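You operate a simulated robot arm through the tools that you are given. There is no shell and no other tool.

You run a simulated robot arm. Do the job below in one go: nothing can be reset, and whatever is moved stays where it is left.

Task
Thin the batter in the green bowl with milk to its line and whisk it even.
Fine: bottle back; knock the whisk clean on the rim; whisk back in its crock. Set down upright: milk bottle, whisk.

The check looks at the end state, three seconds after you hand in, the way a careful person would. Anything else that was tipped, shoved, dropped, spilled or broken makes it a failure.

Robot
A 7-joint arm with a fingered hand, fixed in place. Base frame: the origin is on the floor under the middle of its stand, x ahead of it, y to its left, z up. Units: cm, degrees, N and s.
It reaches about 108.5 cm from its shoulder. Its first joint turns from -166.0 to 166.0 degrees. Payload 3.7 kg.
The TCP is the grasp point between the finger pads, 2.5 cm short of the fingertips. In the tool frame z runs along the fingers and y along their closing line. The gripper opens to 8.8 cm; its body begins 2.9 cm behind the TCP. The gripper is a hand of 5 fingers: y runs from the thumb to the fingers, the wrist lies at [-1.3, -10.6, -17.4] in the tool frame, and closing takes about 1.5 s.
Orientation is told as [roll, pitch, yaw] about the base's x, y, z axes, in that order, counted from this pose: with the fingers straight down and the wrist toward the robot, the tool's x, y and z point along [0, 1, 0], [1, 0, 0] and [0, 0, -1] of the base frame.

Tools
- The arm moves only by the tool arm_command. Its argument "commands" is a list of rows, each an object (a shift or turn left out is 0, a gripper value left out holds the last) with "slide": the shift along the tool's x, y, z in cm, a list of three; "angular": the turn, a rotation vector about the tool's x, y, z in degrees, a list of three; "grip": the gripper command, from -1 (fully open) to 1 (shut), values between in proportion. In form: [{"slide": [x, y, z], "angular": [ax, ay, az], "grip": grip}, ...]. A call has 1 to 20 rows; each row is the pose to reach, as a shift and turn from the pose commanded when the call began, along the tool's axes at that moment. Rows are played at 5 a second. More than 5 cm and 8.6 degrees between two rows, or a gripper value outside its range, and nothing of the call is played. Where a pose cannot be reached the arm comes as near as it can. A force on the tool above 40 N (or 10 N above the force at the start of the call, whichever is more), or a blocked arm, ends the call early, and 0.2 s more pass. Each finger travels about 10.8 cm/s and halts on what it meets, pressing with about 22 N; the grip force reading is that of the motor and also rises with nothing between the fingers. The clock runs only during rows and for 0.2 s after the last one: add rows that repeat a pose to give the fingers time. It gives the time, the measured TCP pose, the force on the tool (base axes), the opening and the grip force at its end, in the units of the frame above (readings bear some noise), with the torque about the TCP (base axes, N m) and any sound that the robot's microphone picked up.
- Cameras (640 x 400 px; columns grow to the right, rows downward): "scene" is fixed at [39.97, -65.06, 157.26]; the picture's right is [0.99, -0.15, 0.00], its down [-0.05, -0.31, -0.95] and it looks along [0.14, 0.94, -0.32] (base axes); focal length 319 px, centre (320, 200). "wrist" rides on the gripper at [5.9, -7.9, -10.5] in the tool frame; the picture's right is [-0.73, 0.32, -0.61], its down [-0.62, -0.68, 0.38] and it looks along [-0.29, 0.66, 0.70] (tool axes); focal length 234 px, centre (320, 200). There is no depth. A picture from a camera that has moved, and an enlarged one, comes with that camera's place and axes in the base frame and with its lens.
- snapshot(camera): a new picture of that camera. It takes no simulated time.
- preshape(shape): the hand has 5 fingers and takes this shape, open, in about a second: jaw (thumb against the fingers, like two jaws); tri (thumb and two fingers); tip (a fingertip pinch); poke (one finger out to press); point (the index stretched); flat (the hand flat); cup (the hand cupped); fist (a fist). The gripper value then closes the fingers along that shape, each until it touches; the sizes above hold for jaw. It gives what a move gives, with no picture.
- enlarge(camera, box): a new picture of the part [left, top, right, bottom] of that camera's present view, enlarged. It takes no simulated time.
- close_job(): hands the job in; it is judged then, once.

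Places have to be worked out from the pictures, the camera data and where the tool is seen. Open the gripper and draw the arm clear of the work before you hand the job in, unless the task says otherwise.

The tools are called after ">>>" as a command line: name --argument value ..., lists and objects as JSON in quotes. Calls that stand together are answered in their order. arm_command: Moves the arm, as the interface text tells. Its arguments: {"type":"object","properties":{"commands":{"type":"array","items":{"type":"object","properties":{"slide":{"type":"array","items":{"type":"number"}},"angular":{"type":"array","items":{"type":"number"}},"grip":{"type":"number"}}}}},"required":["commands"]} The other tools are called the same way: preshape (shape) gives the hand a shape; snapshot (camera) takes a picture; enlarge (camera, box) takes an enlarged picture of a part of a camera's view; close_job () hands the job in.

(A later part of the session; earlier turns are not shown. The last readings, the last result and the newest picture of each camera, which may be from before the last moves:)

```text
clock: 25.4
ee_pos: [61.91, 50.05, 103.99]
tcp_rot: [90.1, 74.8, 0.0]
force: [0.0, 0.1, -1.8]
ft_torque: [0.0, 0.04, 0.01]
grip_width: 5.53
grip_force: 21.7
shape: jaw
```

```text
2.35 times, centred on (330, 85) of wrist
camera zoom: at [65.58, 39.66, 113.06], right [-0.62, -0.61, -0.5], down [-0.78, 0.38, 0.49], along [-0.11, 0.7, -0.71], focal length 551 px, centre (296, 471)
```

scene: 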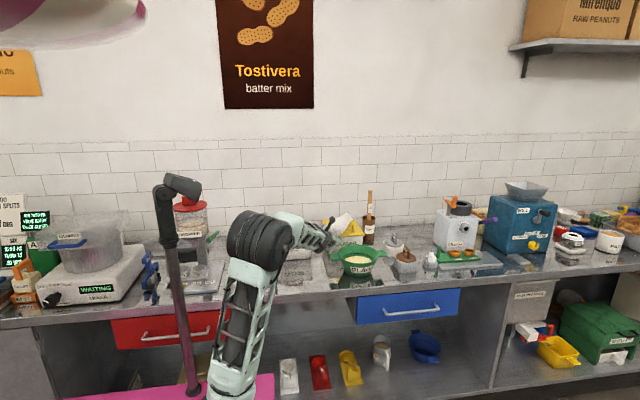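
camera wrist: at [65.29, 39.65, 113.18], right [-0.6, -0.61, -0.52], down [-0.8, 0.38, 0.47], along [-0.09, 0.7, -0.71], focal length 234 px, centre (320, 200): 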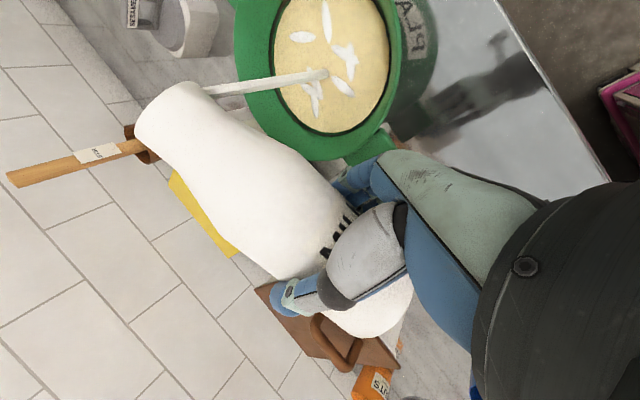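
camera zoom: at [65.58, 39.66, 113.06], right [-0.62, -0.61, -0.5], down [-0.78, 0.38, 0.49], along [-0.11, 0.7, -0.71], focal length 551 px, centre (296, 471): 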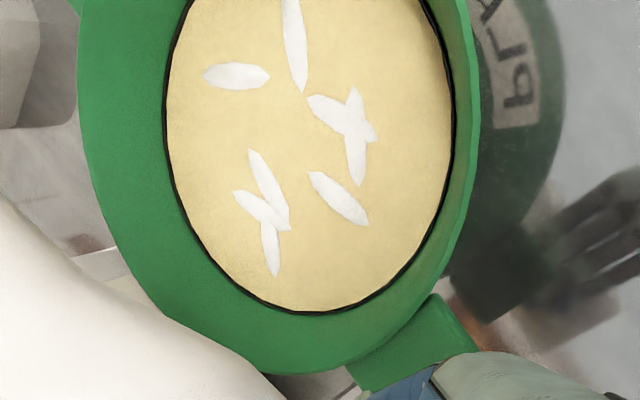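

The surface is now at row 180, right on the middle of the line, and the flow has stopped. I turn the bottle back upright, raising slightly as it goes.

>>> arm_command --commands '[{"angular": [0, 0, -7]}, {"angular": [0, 0, -14]}, {"angular": [0, 0, -21]}, {"angular": [0, 0, -28]}, {"angular": [0, 0, -35]}, {"angular": [0, 0, -42]}, {"angular": [0, 0, -49]}, {"angular": [0, 0, -56]}, {"angular": [0, 0, -63]}, {"angular": [0, 0, -70]}, {"angular": [0, 0, -74.8]}, {"angular": [0, 0, -74.8]}]'

>>> enlarge --camera "scene" --box '[260, 190, 410, 300]'

>>> enlarge --camera "scene" --box '[342, 244, 376, 265]'

```text
clock: 28.0
ee_pos: [61.87, 50.15, 103.93]
tcp_rot: [90.0, 0.1, 0.0]
force: [0.8, 0.4, -2.0]
ft_torque: [-0.02, -0.01, 0.02]
grip_width: 5.53
grip_force: 21.6
shape: jaw
```

```text
3.64 times, centred on (335, 245) of scene
camera zoom: at [39.97, -65.06, 157.26], right [0.99, -0.15, 0.0], down [-0.05, -0.31, -0.95], along [0.14, 0.94, -0.32], focal length 1159 px, centre (266, 36)
```

zoom: 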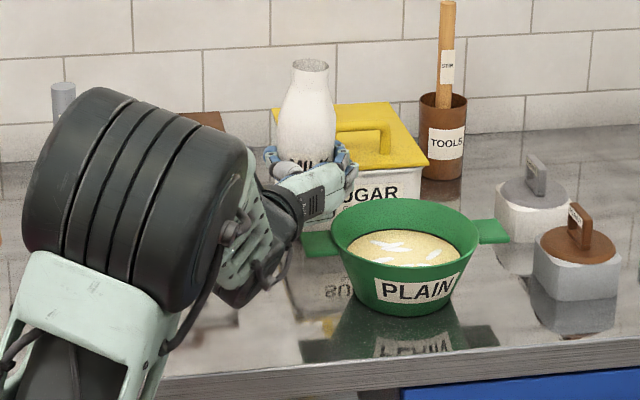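

```text
16.00 times, centred on (359, 254) of scene
camera zoom: at [39.97, -65.06, 157.26], right [0.99, -0.15, 0.0], down [-0.05, -0.31, -0.95], along [0.14, 0.94, -0.32], focal length 5101 px, centre (-304, -672)
```

zoom: 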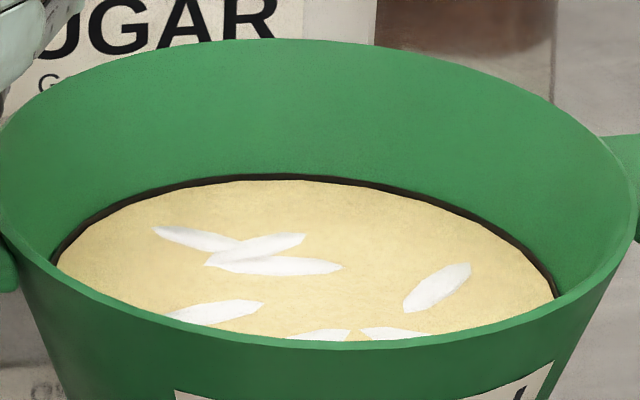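

The milk level holds on the line and no drips show. I carry the bottle back to its original spot: across first, then down to just above the bench.

>>> arm_command --commands '[{"slide": [0, -1, -0.2]}, {"slide": [0, -3, -0.5]}, {"slide": [0, -5.5, -0.9]}, {"slide": [0, -8, -1.3]}, {"slide": [0, -10, -1.6]}, {"slide": [0, -11.4, -1.8]}, {"slide": [-2, -11.4, -1.8]}, {"slide": [-4.5, -11.4, -1.8]}, {"slide": [-7, -11.4, -1.8]}, {"slide": [-9, -11.4, -1.8]}, {"slide": [-10, -11.4, -1.8]}, {"slide": [-10, -11.4, -1.8]}]'

>>> enlarge --camera "scene" --box '[250, 210, 350, 300]'

>>> snapshot --camera "wrist"

```text
clock: 30.6
ee_pos: [50.48, 48.35, 93.96]
tcp_rot: [90.0, 0.1, 0.1]
force: [-0.6, -0.4, -1.8]
ft_torque: [0.0, -0.02, 0.01]
grip_width: 5.53
grip_force: 22.1
shape: jaw
```

```text
4.44 times, centred on (300, 255) of scene
camera zoom: at [39.97, -65.06, 157.26], right [0.99, -0.15, 0.0], down [-0.05, -0.31, -0.95], along [0.14, 0.94, -0.32], focal length 1417 px, centre (409, -44)
```

zoom: 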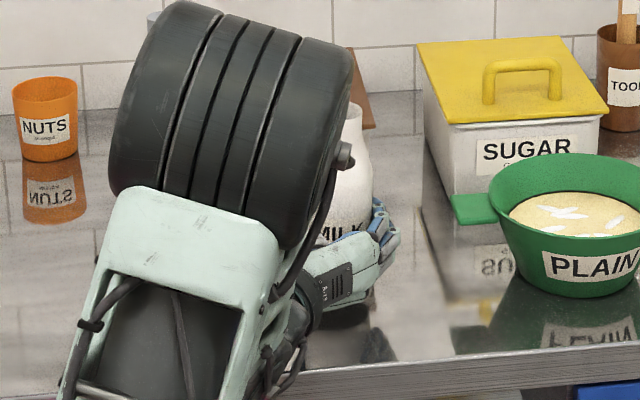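

```text
taken
camera wrist: at [42.65, 37.93, 99.73], right [0.32, -0.61, -0.73], down [-0.68, 0.38, -0.62], along [0.66, 0.7, -0.29], focal length 234 px, centre (320, 200)
```

wrist: 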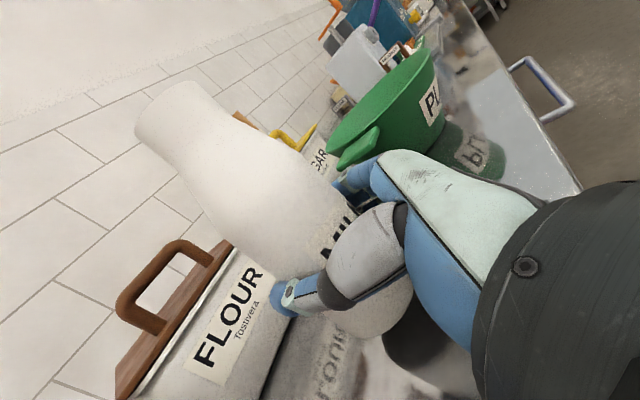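

The bottle is about 2 cm above its spot. I lower it gently to the original height of 92.07.

>>> arm_command --commands '[{"slide": [-0.6, 0, 0]}, {"slide": [-1.1, 0, 0]}, {"slide": [-1.5, 0, 0]}, {"slide": [-1.7, 0, 0]}, {"slide": [-1.85, 0, 0]}, {"slide": [-1.85, 0, 0]}]'

>>> snapshot --camera "wrist"

```text
clock: 32.0
ee_pos: [50.57, 48.31, 92.2]
tcp_rot: [90.0, 0.0, 0.1]
force: [0.0, 0.2, -2.4]
ft_torque: [-0.01, -0.01, -0.01]
grip_width: 5.51
grip_force: 22.0
shape: jaw
```

```text
taken
camera wrist: at [42.58, 37.84, 97.95], right [0.32, -0.61, -0.73], down [-0.68, 0.38, -0.62], along [0.66, 0.7, -0.29], focal length 234 px, centre (320, 200)
```

wrist: 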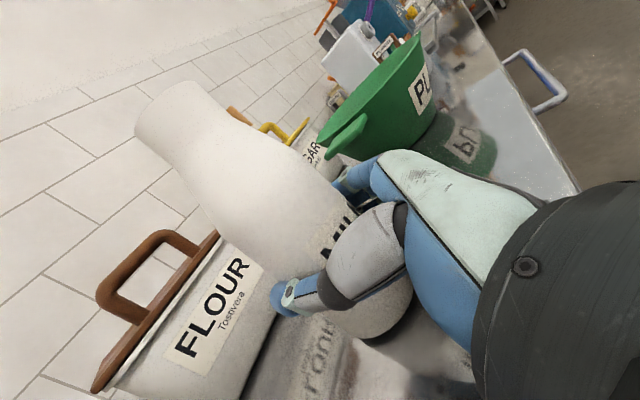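

The hand still carries the weight, so the bottle hasn't touched yet. I look closely at its base and tilt before setting it down.

>>> enlarge --camera "wrist" --box '[100, 60, 460, 400]'

>>> enlarge --camera "scene" --box '[270, 220, 350, 300]'

```text
1.18 times, centred on (280, 230) of wrist
camera zoom: at [42.58, 37.84, 97.95], right [0.32, -0.61, -0.73], down [-0.68, 0.38, -0.62], along [0.66, 0.7, -0.29], focal length 276 px, centre (367, 165)
```

zoom: 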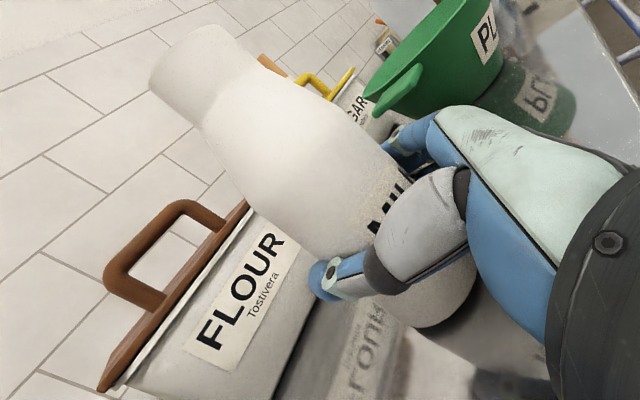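

```text
5.00 times, centred on (310, 260) of scene
camera zoom: at [39.97, -65.06, 157.26], right [0.99, -0.15, 0.0], down [-0.05, -0.31, -0.95], along [0.14, 0.94, -0.32], focal length 1594 px, centre (370, -100)
```

zoom: 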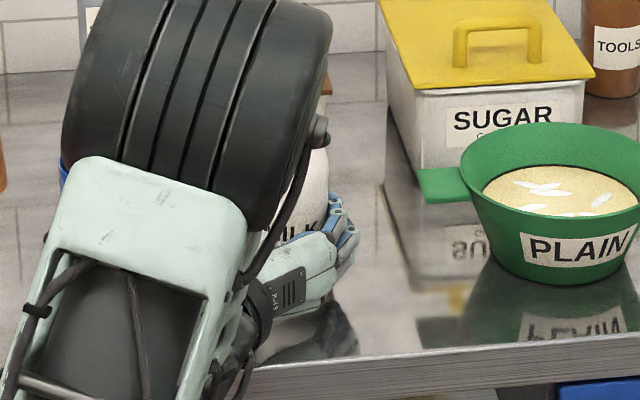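

The bottle looks upright with its base just off the bench. I lower in very small steps and watch for the force changing sign.

>>> arm_command --commands '[{"slide": [-0.1, 0, 0]}, {"slide": [-0.2, 0, 0]}, {"slide": [-0.3, 0, 0]}, {"slide": [-0.3, 0, 0]}]'

```text
clock: 33.0
ee_pos: [50.53, 48.27, 91.9]
tcp_rot: [90.1, 0.1, 0.0]
force: [-0.3, 1.5, 7.7]
ft_torque: [0.15, -0.23, 0.05]
grip_width: 5.51
grip_force: 21.8
shape: jaw
```

The base has touched down (force now +7.7 N). I ease up 0.1 cm and then open the fingers gradually.

>>> arm_command --commands '[{"slide": [0.1, 0, 0]}, {"slide": [0.1, 0, 0]}]'

>>> snapshot --camera "wrist"

```text
clock: 33.6
ee_pos: [50.5, 48.19, 91.92]
tcp_rot: [90.1, 0.0, 0.0]
force: [0.1, 2.0, 4.3]
ft_torque: [0.08, -0.15, 0.02]
grip_width: 5.53
grip_force: 21.7
shape: jaw
```

```text
taken
camera wrist: at [42.65, 37.74, 97.72], right [0.32, -0.61, -0.73], down [-0.68, 0.38, -0.62], along [0.66, 0.7, -0.29], focal length 234 px, centre (320, 200)
```

wrist: 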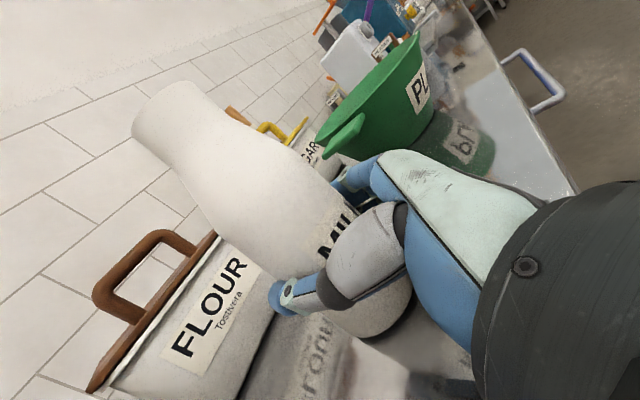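

Now I open the fingers slowly so the bottle settles flat.

>>> arm_command --commands '[{"grip": 0.2}, {"grip": -0.1}, {"grip": -0.2}, {"grip": -0.3}, {"grip": -0.4}, {"grip": -0.55}, {"grip": -0.7}, {"grip": -0.85}, {"grip": -1}, {"grip": -1}, {"grip": -1}]'

>>> snapshot --camera "wrist"

```text
clock: 36.0
ee_pos: [50.45, 48.12, 91.86]
tcp_rot: [90.0, 0.0, 0.0]
force: [-0.9, 0.9, 0.0]
ft_torque: [0.01, -0.01, 0.0]
grip_width: 8.74
grip_force: 0.1
shape: jaw
```

```text
taken
camera wrist: at [42.65, 37.75, 97.72], right [0.32, -0.61, -0.73], down [-0.68, 0.38, -0.62], along [0.66, 0.7, -0.29], focal length 234 px, centre (320, 200)
```

wrist: 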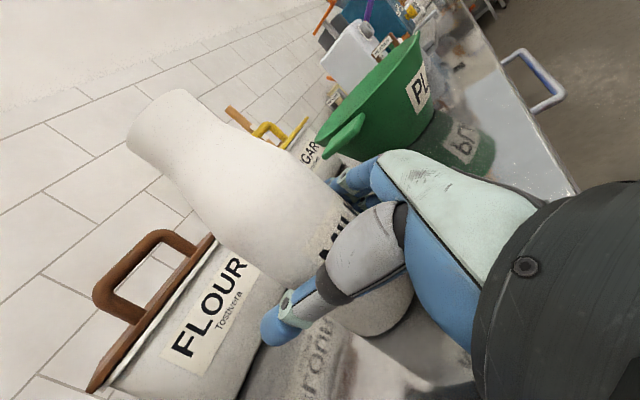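

The bottle has settled upright where it stood. I withdraw straight back 6.5 cm, then rise well above the bench.

>>> arm_command --commands '[{"slide": [0, 0, -0.6]}, {"slide": [0, 0, -1.5]}, {"slide": [0, 0, -2.5]}, {"slide": [0, 0, -3.5]}, {"slide": [0, 0, -4.5]}, {"slide": [0, 0, -5.5]}, {"slide": [0, 0, -6.5]}, {"slide": [0, 0, -6.5]}]'

>>> snapshot --camera "wrist"

>>> snapshot --camera "scene"

```text
clock: 37.8
ee_pos: [50.58, 41.9, 92.03]
tcp_rot: [90.0, -0.1, 0.0]
force: [0.0, 0.3, 0.4]
ft_torque: [0.01, -0.05, 0.01]
grip_width: 8.75
grip_force: 0.1
shape: jaw
```

```text
taken
camera wrist: at [42.75, 31.37, 97.78], right [0.32, -0.61, -0.73], down [-0.68, 0.38, -0.62], along [0.66, 0.7, -0.29], focal length 234 px, centre (320, 200)
```

wrist: 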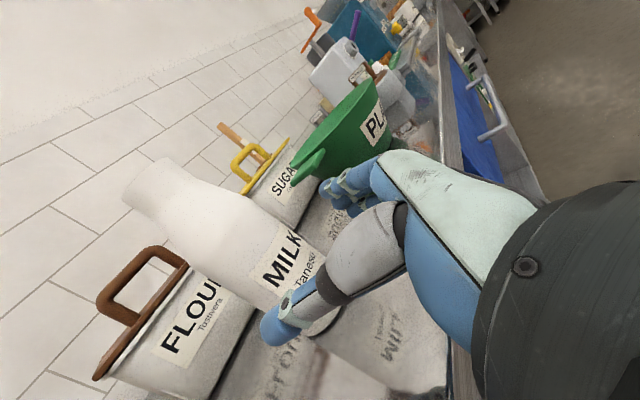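

```text
taken
```

scene: 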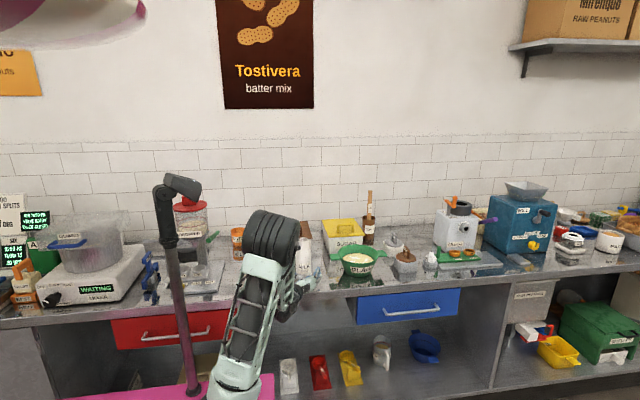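

The bottle stands upright and the hand is clear of it. I rise to z 118, then shift left to a viewing spot in front of the whisk, keeping well back from the crock.

>>> arm_command --commands '[{"slide": [3, 0, 0]}, {"slide": [7, 0, 0]}, {"slide": [11, 0, 0]}, {"slide": [15, 0, 0]}, {"slide": [19, 0, 0]}, {"slide": [23, -1, 0]}, {"slide": [26, -4, 0]}, {"slide": [26, -8, 0]}, {"slide": [26, -12, 0]}, {"slide": [26, -16, 0]}, {"slide": [26, -19, 0]}, {"slide": [26, -19, 0]}]'

>>> snapshot --camera "wrist"

>>> snapshot --camera "scene"

```text
clock: 40.4
ee_pos: [31.66, 41.76, 117.96]
tcp_rot: [90.0, 0.0, 0.1]
force: [0.2, 0.5, 1.1]
ft_torque: [0.0, -0.01, 0.0]
grip_width: 8.76
grip_force: 0.1
shape: jaw
```

```text
taken
camera wrist: at [23.89, 31.28, 123.67], right [0.32, -0.61, -0.73], down [-0.68, 0.38, -0.62], along [0.66, 0.7, -0.29], focal length 234 px, centre (320, 200)
```

wrist: 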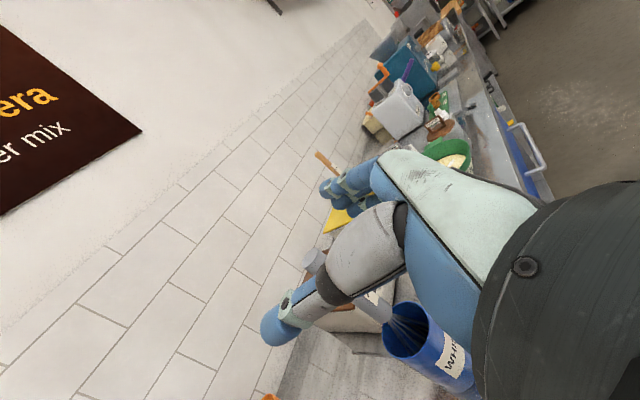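

```text
taken
```

scene: 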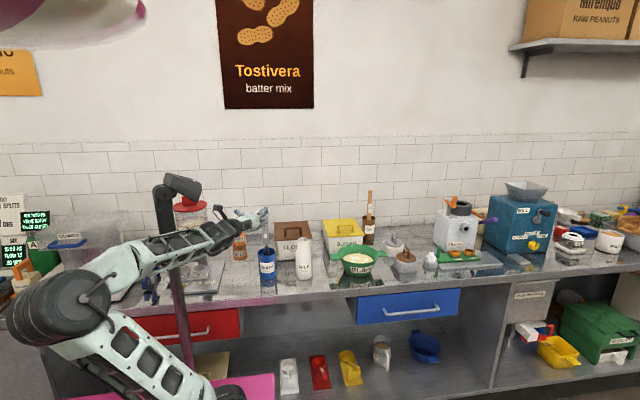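

The scene view of the whisk and bottle is clear now. I zoom in on both to confirm the bottle stands right and to locate the whisk handle.

>>> enlarge --camera "scene" --box '[230, 195, 320, 295]'

>>> enlarge --camera "wrist" --box '[240, 220, 480, 400]'

>>> enlarge --camera "scene" --box '[0, 170, 260, 400]'

```text
4.00 times, centred on (275, 245) of scene
camera zoom: at [39.97, -65.06, 157.26], right [0.99, -0.15, 0.0], down [-0.05, -0.31, -0.95], along [0.14, 0.94, -0.32], focal length 1275 px, centre (500, 20)
```

zoom: 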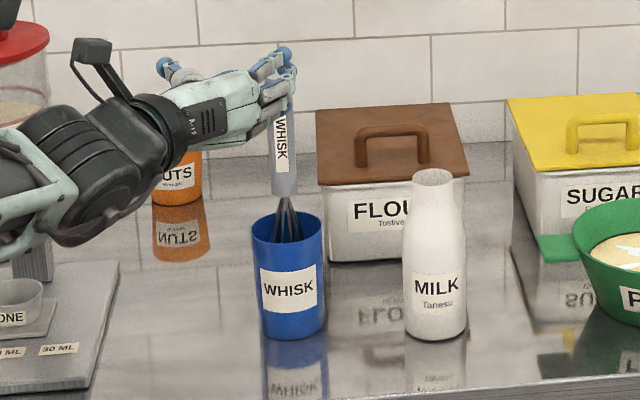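

```text
2.22 times, centred on (360, 310) of wrist
camera zoom: at [23.89, 31.28, 123.67], right [0.32, -0.61, -0.73], down [-0.68, 0.38, -0.62], along [0.66, 0.7, -0.29], focal length 520 px, centre (231, -44)
```

zoom: 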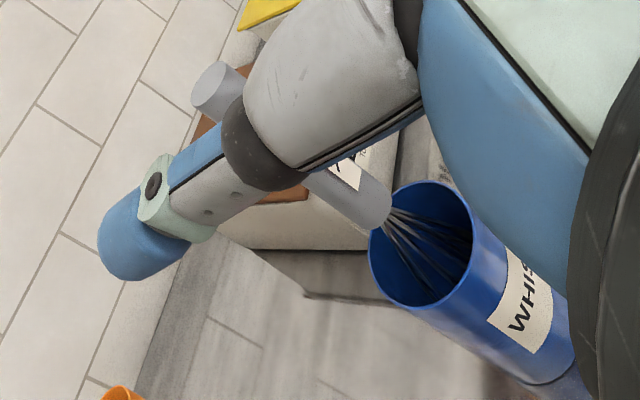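

```text
1.74 times, centred on (130, 285) of scene
camera zoom: at [39.97, -65.06, 157.26], right [0.99, -0.15, 0.0], down [-0.05, -0.31, -0.95], along [0.14, 0.94, -0.32], focal length 554 px, centre (650, 52)
```

zoom: 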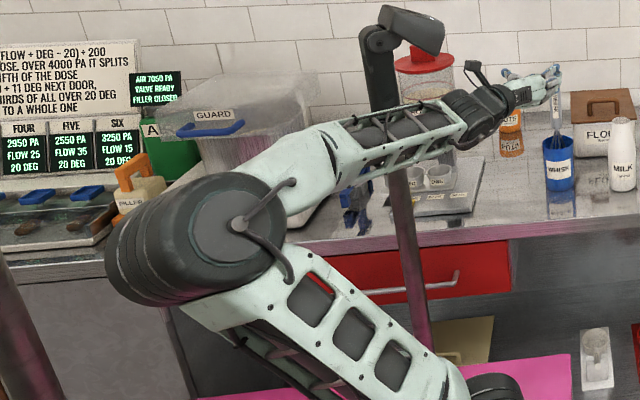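

The bottle stands upright in its spot. Triangulating, the whisk handle is vertical at about (35.6, 51.2), spanning z 101–113.4. I move the open hand above it with the fingers straddling the handle, at z 121.

>>> arm_command --commands '[{"slide": [2, 0, 0]}, {"slide": [4, 1, 0]}, {"slide": [4, 2.5, 1]}, {"slide": [4, 3.94, 3]}, {"slide": [4, 3.94, 5.5]}, {"slide": [4, 3.94, 7.5]}, {"slide": [4, 3.94, 9]}, {"slide": [4, 3.94, 9.3]}, {"slide": [4, 3.94, 9.3]}]'

>>> enlarge --camera "scene" --box '[230, 185, 320, 285]'

>>> snapshot --camera "wrist"

```text
clock: 42.4
ee_pos: [35.37, 51.06, 121.87]
tcp_rot: [90.0, 0.0, 0.0]
force: [-0.2, 0.0, -0.7]
ft_torque: [-0.01, -0.02, 0.01]
grip_width: 8.78
grip_force: 0.0
shape: jaw
```

```text
4.00 times, centred on (275, 235) of scene
camera zoom: at [39.97, -65.06, 157.26], right [0.99, -0.15, 0.0], down [-0.05, -0.31, -0.95], along [0.14, 0.94, -0.32], focal length 1275 px, centre (500, 60)
```

zoom: 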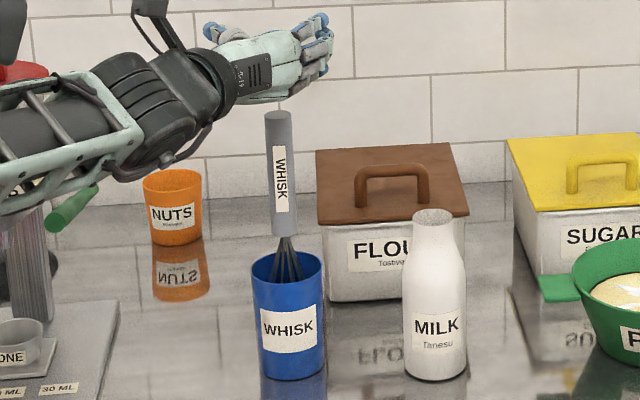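

```text
taken
camera wrist: at [27.55, 40.63, 127.66], right [0.32, -0.61, -0.73], down [-0.68, 0.38, -0.62], along [0.66, 0.7, -0.29], focal length 234 px, centre (320, 200)
```

wrist: 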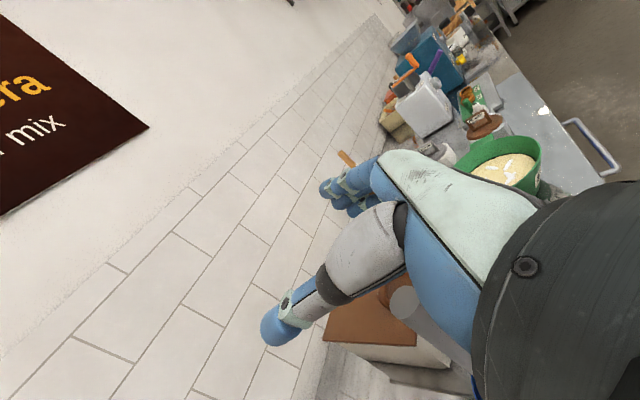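

The handle is just below the hand, with its top near (35.8, 51.4, 113.3). I shift 0.4 cm to the right and descend around the handle to z 107, in gentle steps.

>>> arm_command --commands '[{"slide": [0, 0.4, 0.1]}, {"slide": [-2, 0.4, 0.1]}, {"slide": [-4, 0.4, 0.1]}, {"slide": [-5.5, 0.4, 0.1]}, {"slide": [-7, 0.4, 0.1]}, {"slide": [-8.5, 0.4, 0.1]}, {"slide": [-8.5, 0.4, 0.1]}]'

>>> enlarge --camera "scene" --box '[230, 185, 320, 285]'

>>> snapshot --camera "wrist"

```text
clock: 44.0
ee_pos: [35.84, 51.3, 113.41]
tcp_rot: [90.1, 0.0, -0.1]
force: [0.3, 0.2, -0.8]
ft_torque: [0.0, -0.01, -0.06]
grip_width: 8.75
grip_force: 0.1
shape: jaw
```

```text
4.00 times, centred on (275, 235) of scene
camera zoom: at [39.97, -65.06, 157.26], right [0.99, -0.15, 0.0], down [-0.05, -0.31, -0.95], along [0.14, 0.94, -0.32], focal length 1275 px, centre (500, 60)
```

zoom: 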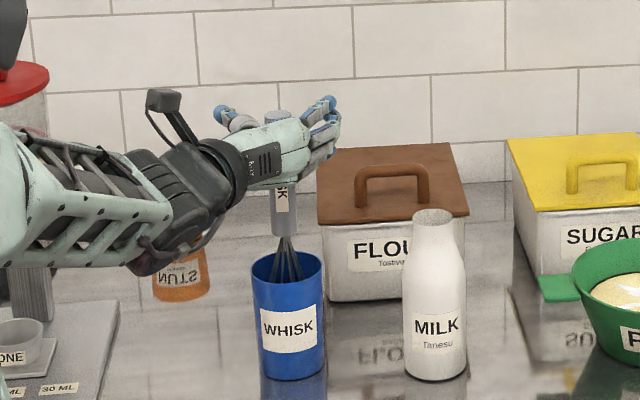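

```text
taken
camera wrist: at [27.93, 40.81, 119.2], right [0.32, -0.61, -0.73], down [-0.68, 0.38, -0.62], along [0.66, 0.7, -0.29], focal length 234 px, centre (320, 200)
```

wrist: 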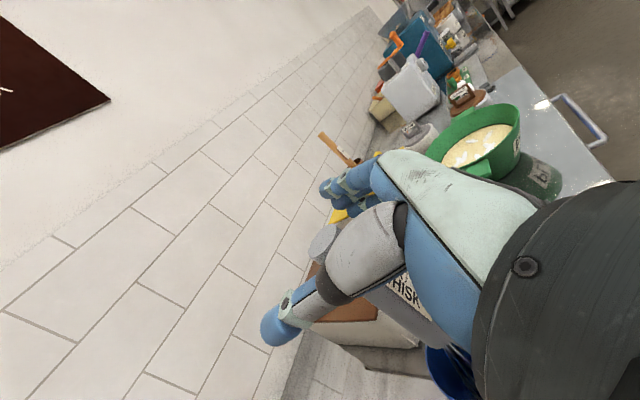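

The handle top is centred between thumb and fingers with no contact. I go down the remaining 6 cm.

>>> arm_command --commands '[{"slide": [-1.5, 0, 0]}, {"slide": [-3, 0, 0]}, {"slide": [-4.5, 0, 0]}, {"slide": [-5.5, 0, 0]}, {"slide": [-6.2, 0, 0]}, {"slide": [-6.2, 0, 0]}]'

>>> enlarge --camera "scene" --box '[230, 185, 320, 285]'

>>> snapshot --camera "wrist"

```text
clock: 45.4
ee_pos: [35.92, 51.14, 107.23]
tcp_rot: [89.9, 0.0, 0.1]
force: [-0.7, -0.4, 0.3]
ft_torque: [0.01, 0.01, 0.0]
grip_width: 8.77
grip_force: 0.1
shape: jaw
```

```text
4.00 times, centred on (275, 235) of scene
camera zoom: at [39.97, -65.06, 157.26], right [0.99, -0.15, 0.0], down [-0.05, -0.31, -0.95], along [0.14, 0.94, -0.32], focal length 1275 px, centre (500, 60)
```

zoom: 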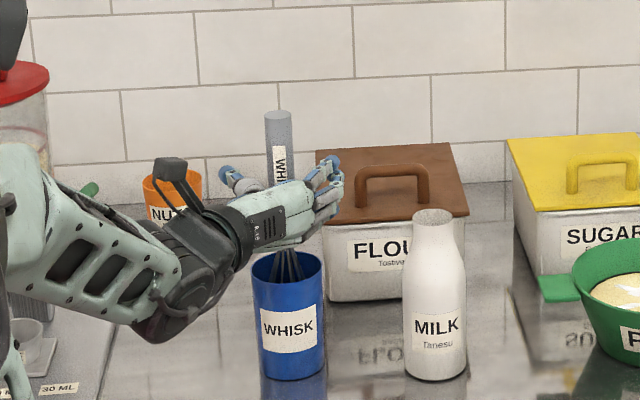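

```text
taken
camera wrist: at [28.0, 40.71, 112.94], right [0.32, -0.61, -0.73], down [-0.68, 0.38, -0.62], along [0.66, 0.7, -0.29], focal length 234 px, centre (320, 200)
```

wrist: 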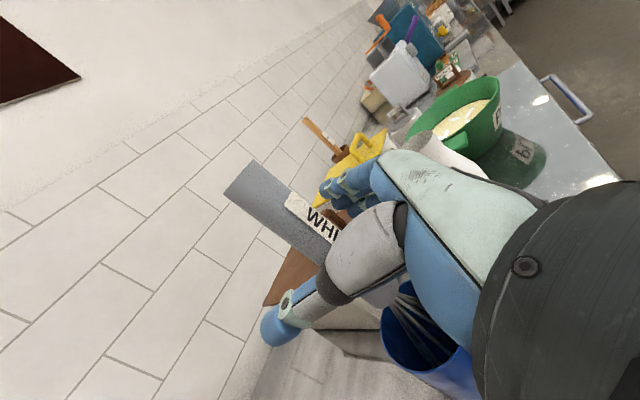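

The hand is centred on the handle. I close the grip and hold until the fingers settle.

>>> arm_command --commands '[{"grip": -0.5}, {"grip": 0}, {"grip": 0.3}, {"grip": 0.6}, {"grip": 1}, {"grip": 1}, {"grip": 1}, {"grip": 1}, {"grip": 1}, {"grip": 1}]'

>>> enlarge --camera "scene" --box '[230, 185, 320, 285]'

>>> snapshot --camera "wrist"

```text
clock: 47.6
ee_pos: [35.84, 51.19, 107.23]
tcp_rot: [90.0, 0.1, 0.0]
force: [0.5, 0.2, -0.2]
ft_torque: [0.03, -0.04, -0.05]
grip_width: 1.14
grip_force: 21.7
shape: jaw
```

```text
4.00 times, centred on (275, 235) of scene
camera zoom: at [39.97, -65.06, 157.26], right [0.99, -0.15, 0.0], down [-0.05, -0.31, -0.95], along [0.14, 0.94, -0.32], focal length 1275 px, centre (500, 60)
```

zoom: 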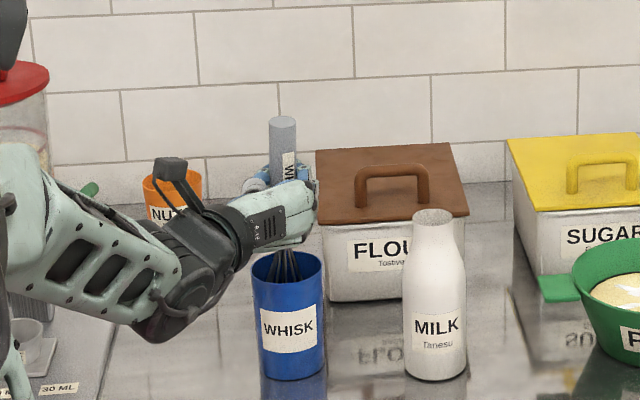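

```text
taken
camera wrist: at [28.01, 40.72, 112.95], right [0.32, -0.61, -0.73], down [-0.68, 0.38, -0.62], along [0.66, 0.7, -0.29], focal length 234 px, centre (320, 200)
```

wrist: 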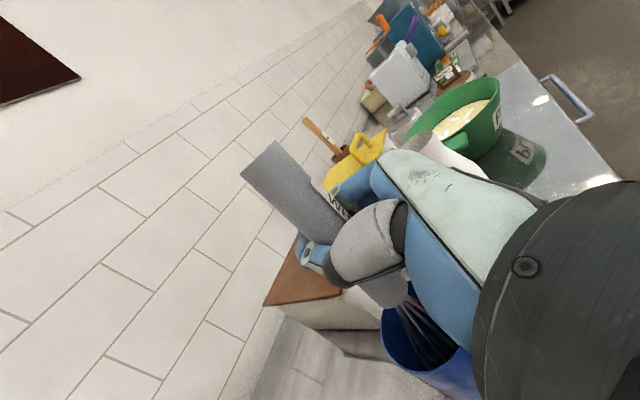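

The fingers wrapped the handle (22 N), drawing it about 1 cm toward the palm. I lift slowly straight up 4 cm first and check that the crock stays put.

>>> arm_command --commands '[{"slide": [0.6, 0, 0]}, {"slide": [1.4, 0, 0]}, {"slide": [2.2, 0, 0]}, {"slide": [3.1, 0, 0]}, {"slide": [4, 0, 0]}, {"slide": [4, 0, 0]}]'

>>> enlarge --camera "scene" --box '[230, 185, 320, 285]'

>>> snapshot --camera "wrist"

```text
clock: 49.0
ee_pos: [35.88, 51.23, 111.13]
tcp_rot: [90.1, 0.0, 0.0]
force: [0.7, 0.2, -0.4]
ft_torque: [0.01, -0.01, 0.01]
grip_width: 1.15
grip_force: 22.1
shape: jaw
```

```text
4.00 times, centred on (275, 235) of scene
camera zoom: at [39.97, -65.06, 157.26], right [0.99, -0.15, 0.0], down [-0.05, -0.31, -0.95], along [0.14, 0.94, -0.32], focal length 1275 px, centre (500, 60)
```

zoom: 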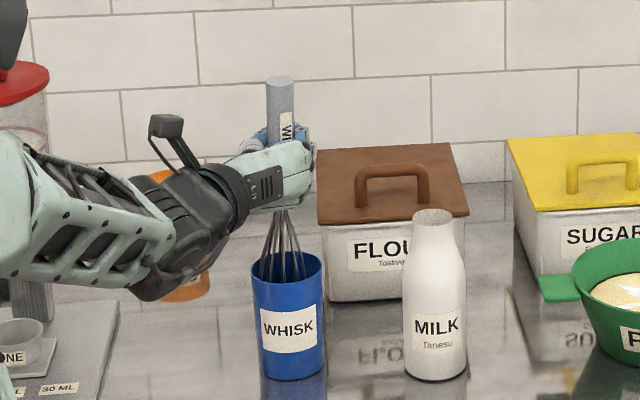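

```text
taken
camera wrist: at [27.97, 40.75, 116.91], right [0.32, -0.61, -0.73], down [-0.68, 0.38, -0.62], along [0.66, 0.7, -0.29], focal length 234 px, centre (320, 200)
```

wrist: 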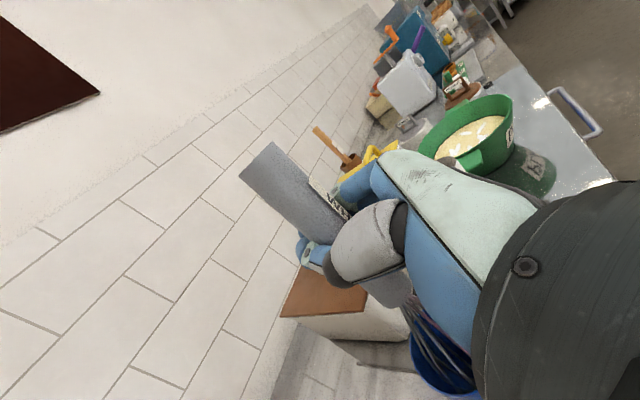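

The whisk comes up with the hand and the crock hasn't moved. I lift it fully clear of the crock rim.

>>> arm_command --commands '[{"slide": [1.5, 0, 0]}, {"slide": [3, 0, 0]}, {"slide": [4.5, 0, 0]}, {"slide": [6, 0, 0]}, {"slide": [7.5, 0, 0]}, {"slide": [9, 0, 0]}, {"slide": [10.5, 0, 0]}, {"slide": [12, 0, 0]}, {"slide": [13, 0, 0]}, {"slide": [13, 0, 0]}]'

>>> enlarge --camera "scene" --box '[220, 170, 320, 285]'

>>> snapshot --camera "wrist"

```text
clock: 51.2
ee_pos: [36.11, 50.97, 123.7]
tcp_rot: [89.4, 0.3, -0.3]
force: [-0.1, -0.7, -0.9]
ft_torque: [0.03, 0.0, 0.0]
grip_width: 1.12
grip_force: 22.3
shape: jaw
```

```text
3.48 times, centred on (270, 228) of scene
camera zoom: at [39.97, -65.06, 157.26], right [0.99, -0.15, 0.0], down [-0.05, -0.31, -0.95], along [0.14, 0.94, -0.32], focal length 1109 px, centre (494, 104)
```

zoom: 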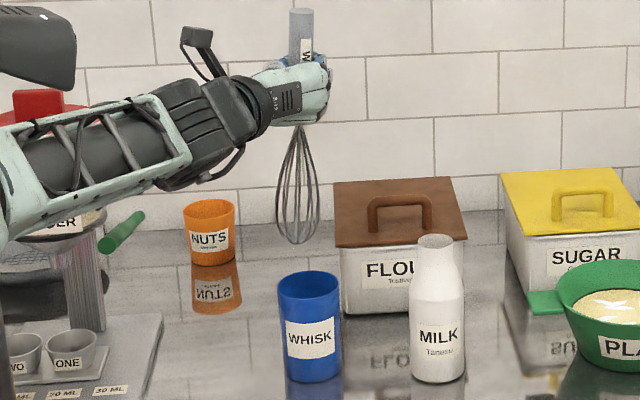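

```text
taken
camera wrist: at [28.35, 40.64, 129.53], right [0.31, -0.62, -0.72], down [-0.68, 0.38, -0.62], along [0.66, 0.69, -0.3], focal length 234 px, centre (320, 200)
```

wrist: 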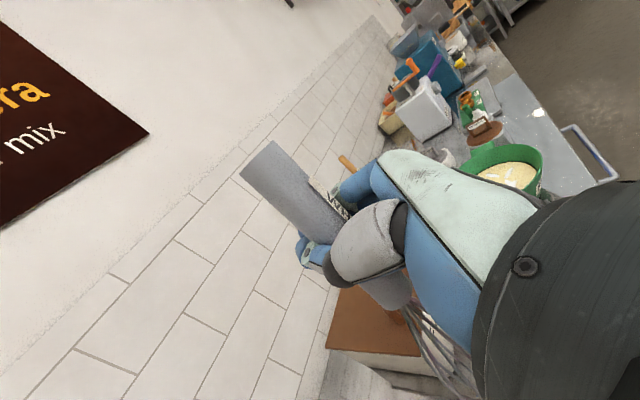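

The whisk is free and hangs vertically. The pose is off by about half a degree, so I check the whole arm for contact before moving on.

>>> snapshot --camera "scene"

>>> enlarge --camera "scene" --box '[0, 150, 280, 400]'

```text
taken
```

scene: 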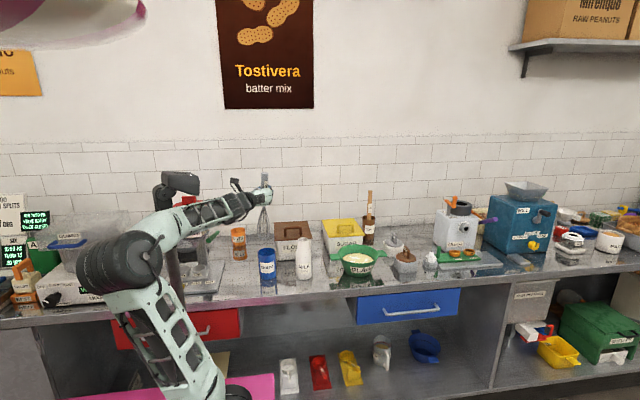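

```text
1.60 times, centred on (140, 275) of scene
camera zoom: at [39.97, -65.06, 157.26], right [0.99, -0.15, 0.0], down [-0.05, -0.31, -0.95], along [0.14, 0.94, -0.32], focal length 510 px, centre (608, 80)
```

zoom: 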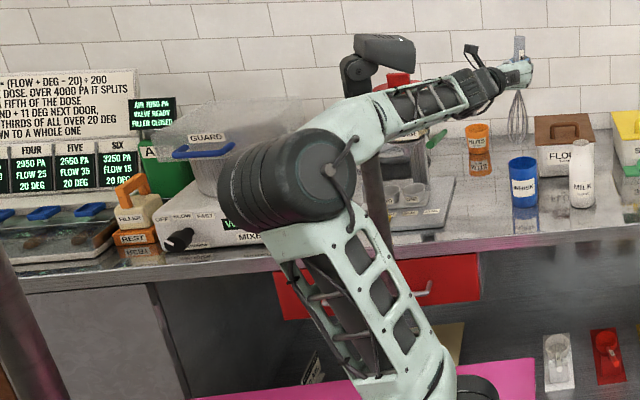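

The forearm passes near the mast, so I hold for a moment and see whether the pose settles.

>>> arm_command --commands '[{"slide": [0, 0, 0]}, {"slide": [0, 0, 0]}]'

```text
clock: 51.8
ee_pos: [36.17, 50.9, 123.6]
tcp_rot: [89.5, 0.3, -0.1]
force: [0.4, 0.0, -1.0]
ft_torque: [0.0, -0.03, 0.0]
grip_width: 1.11
grip_force: 21.9
shape: jaw
```

A small steady error remains, perhaps the arm brushing its own mast, so I move away from there: toward +x and slightly down, in small steps, with the whisk tip well above everything.

>>> arm_command --commands '[{"slide": [0, 1.5, 0]}, {"slide": [0, 3, 0]}, {"slide": [0, 5, 0]}, {"slide": [0, 7, 0]}, {"slide": [0, 9, 0]}, {"slide": [0, 9, 0]}]'

>>> snapshot --camera "scene"

```text
clock: 53.2
ee_pos: [44.8, 51.15, 124.14]
tcp_rot: [90.0, 0.0, 0.0]
force: [0.3, 0.5, -1.1]
ft_torque: [0.01, 0.0, -0.02]
grip_width: 1.12
grip_force: 21.7
shape: jaw
```

```text
taken
```

scene: 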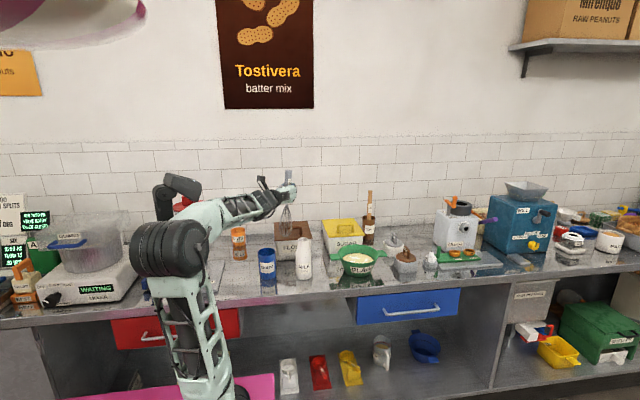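

Clear of the mast, the pose is exact again. The whisk tip hangs about 21 cm below the TCP and must clear the milk bottle's mouth (z 103), so I raise 5 cm and carry it over to above the bowl.

>>> arm_command --commands '[{"slide": [2, 0, 0]}, {"slide": [4, 0, 0]}, {"slide": [5.5, 0, 0]}, {"slide": [5.5, 2, 0]}, {"slide": [5.5, 5, 0]}, {"slide": [5.5, 8.5, 0]}, {"slide": [5.5, 12, -0.1]}, {"slide": [5.5, 15.5, -0.2]}, {"slide": [5.5, 19, -0.3]}, {"slide": [5.5, 22.5, -0.4]}, {"slide": [5.5, 26, -0.5]}, {"slide": [5.5, 28.5, -0.5]}, {"slide": [5.5, 29.9, -0.5]}, {"slide": [5.5, 29.9, -0.5]}]'

>>> snapshot --camera "scene"

>>> enlarge --camera "scene" --box '[300, 170, 410, 290]'

>>> snapshot --camera "wrist"

```text
clock: 56.2
ee_pos: [74.77, 50.65, 129.77]
tcp_rot: [90.1, 0.0, 0.1]
force: [0.9, 0.1, -0.8]
ft_torque: [-0.03, 0.0, 0.0]
grip_width: 1.12
grip_force: 22.4
shape: jaw
```

```text
taken
```

scene: 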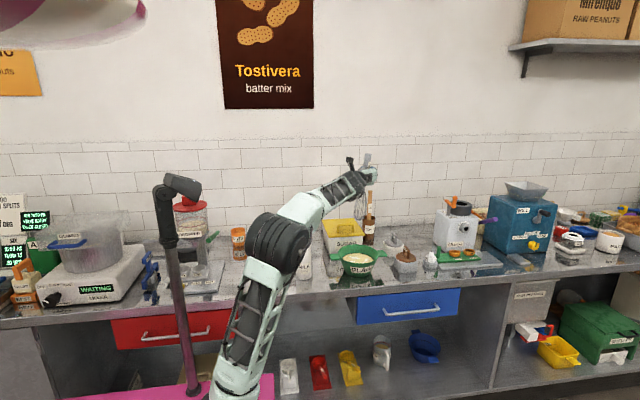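

```text
3.33 times, centred on (355, 230) of scene
camera zoom: at [39.97, -65.06, 157.26], right [0.99, -0.15, 0.0], down [-0.05, -0.31, -0.95], along [0.14, 0.94, -0.32], focal length 1063 px, centre (203, 100)
```

zoom: 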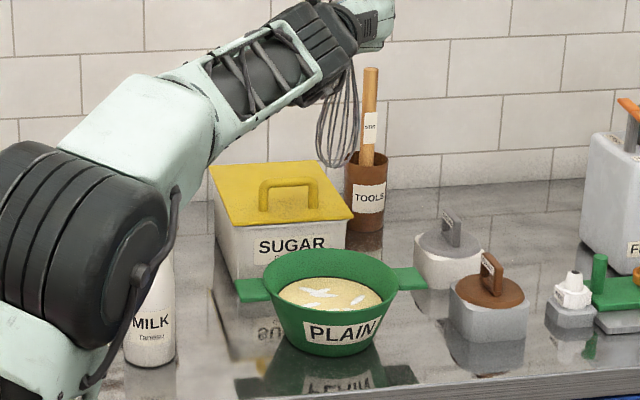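

```text
taken
camera wrist: at [66.92, 40.15, 135.45], right [0.32, -0.61, -0.73], down [-0.68, 0.38, -0.62], along [0.66, 0.7, -0.29], focal length 234 px, centre (320, 200)
```

wrist: 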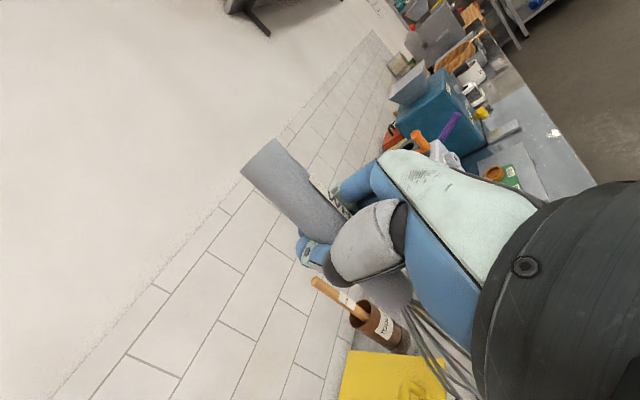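

The whisk tip is visible above the bowl, lined up with its centre. I lower until the tip is just above the rim and check centring.

>>> arm_command --commands '[{"slide": [-2, 0, 0]}, {"slide": [-4, 0, 0]}, {"slide": [-6, 0, 0]}, {"slide": [-8, 0, 0]}, {"slide": [-10, 0, 0]}, {"slide": [-12, 0, 0]}, {"slide": [-13, 0, 0]}, {"slide": [-13, 0, 0]}]'

>>> enlarge --camera "scene" --box '[315, 195, 405, 290]'

>>> snapshot --camera "wrist"

```text
clock: 58.0
ee_pos: [74.65, 50.72, 116.84]
tcp_rot: [90.0, 0.1, 0.1]
force: [0.6, 0.1, -1.0]
ft_torque: [-0.04, -0.01, 0.01]
grip_width: 1.13
grip_force: 22.0
shape: jaw
```

```text
4.21 times, centred on (360, 242) of scene
camera zoom: at [39.97, -65.06, 157.26], right [0.99, -0.15, 0.0], down [-0.05, -0.31, -0.95], along [0.14, 0.94, -0.32], focal length 1342 px, centre (152, 21)
```

zoom: 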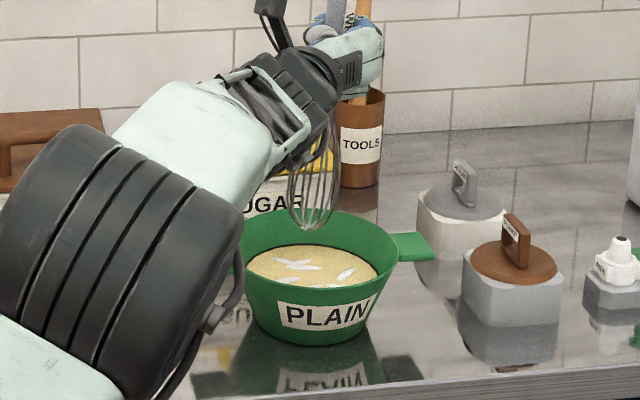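

```text
taken
camera wrist: at [66.78, 40.25, 122.47], right [0.32, -0.61, -0.73], down [-0.68, 0.38, -0.62], along [0.66, 0.7, -0.29], focal length 234 px, centre (320, 200)
```

wrist: 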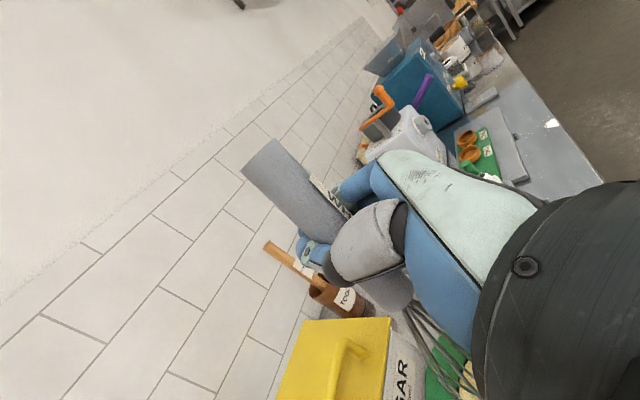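

The tip looks about 1 cm left of the bowl's centre. I zoom in to measure it properly.

>>> enlarge --camera "scene" --box '[330, 190, 395, 285]'

>>> enlarge --camera "scene" --box '[335, 225, 390, 265]'

```text
4.21 times, centred on (362, 238) of scene
camera zoom: at [39.97, -65.06, 157.26], right [0.99, -0.15, 0.0], down [-0.05, -0.31, -0.95], along [0.14, 0.94, -0.32], focal length 1342 px, centre (141, 42)
```

zoom: 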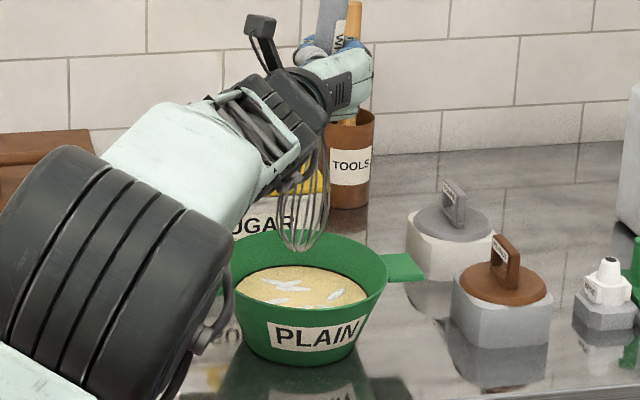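

```text
10.00 times, centred on (362, 245) of scene
camera zoom: at [39.97, -65.06, 157.26], right [0.99, -0.15, 0.0], down [-0.05, -0.31, -0.95], along [0.14, 0.94, -0.32], focal length 3188 px, centre (-105, -250)
```

zoom: 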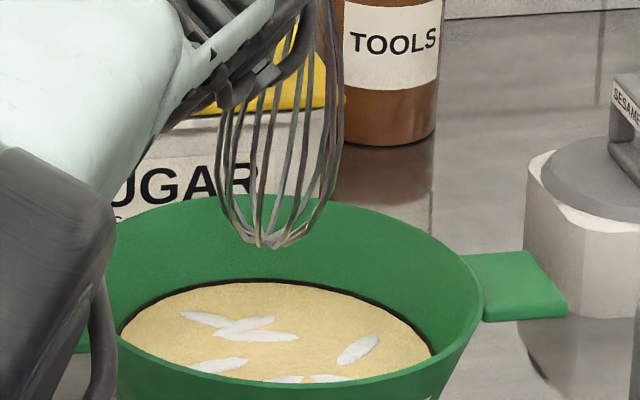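

Measured: the tip is 0.55 cm left of the bowl centre and 21.1 cm below the TCP. I shift right by 0.55 cm and lower the whisk into the batter, stopping about 1 cm above the bowl floor.

>>> arm_command --commands '[{"slide": [0, 0.55, 0]}, {"slide": [-1, 0.55, 0]}, {"slide": [-2, 0.55, 0]}, {"slide": [-3, 0.55, 0]}, {"slide": [-4, 0.55, 0]}, {"slide": [-5, 0.55, 0]}, {"slide": [-6, 0.55, 0]}, {"slide": [-7, 0.55, 0]}, {"slide": [-7, 0.55, 0]}]'

>>> enlarge --camera "scene" --box '[335, 230, 390, 270]'

>>> snapshot --camera "scene"

```text
clock: 60.0
ee_pos: [75.2, 50.7, 109.75]
tcp_rot: [90.0, 0.0, 0.0]
force: [-0.2, -0.7, -1.6]
ft_torque: [0.0, -0.04, -0.04]
grip_width: 1.12
grip_force: 22.5
shape: jaw
```

```text
10.00 times, centred on (362, 250) of scene
camera zoom: at [39.97, -65.06, 157.26], right [0.99, -0.15, 0.0], down [-0.05, -0.31, -0.95], along [0.14, 0.94, -0.32], focal length 3188 px, centre (-105, -300)
```

zoom: 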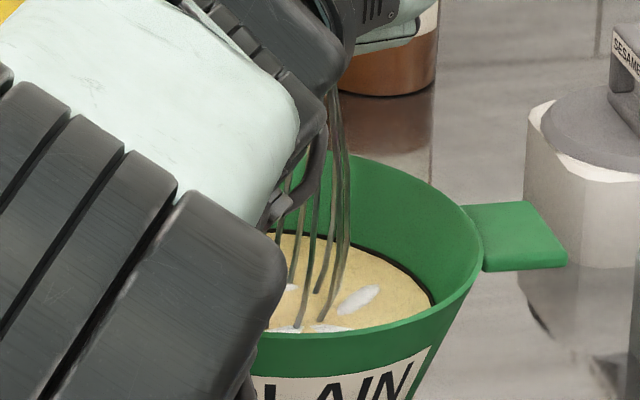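

```text
taken
```

scene: 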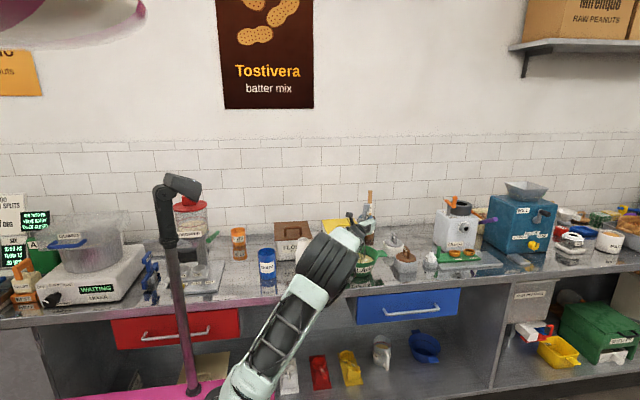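

The whisk is in the batter, but the elbow hides part of the view. I check from the wrist camera too.

>>> snapshot --camera "wrist"

>>> enlarge --camera "scene" --box '[355, 235, 385, 265]'

```text
taken
camera wrist: at [67.37, 40.24, 115.49], right [0.32, -0.61, -0.73], down [-0.68, 0.38, -0.62], along [0.66, 0.7, -0.29], focal length 234 px, centre (320, 200)
```

wrist: 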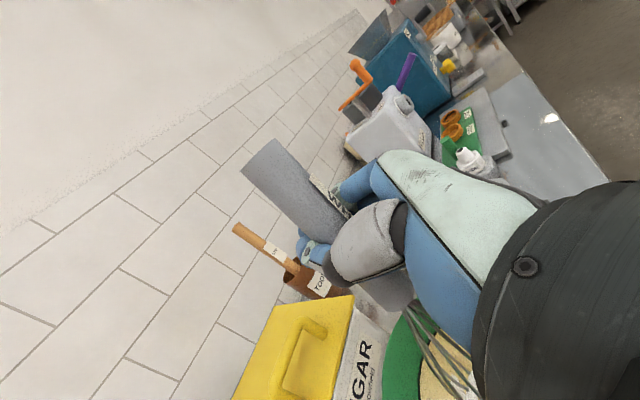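

```text
13.33 times, centred on (370, 250) of scene
camera zoom: at [39.97, -65.06, 157.26], right [0.99, -0.15, 0.0], down [-0.05, -0.31, -0.95], along [0.14, 0.94, -0.32], focal length 4251 px, centre (-347, -467)
```

zoom: 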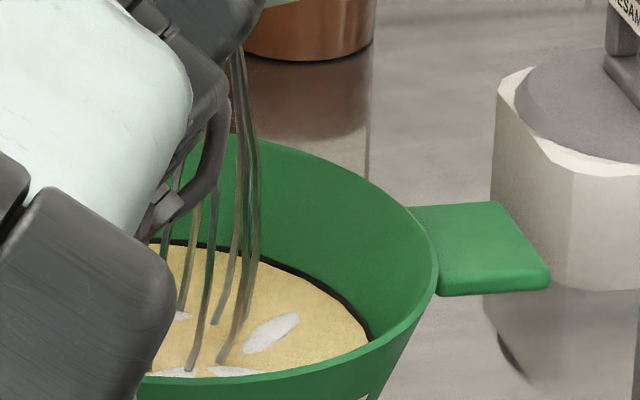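

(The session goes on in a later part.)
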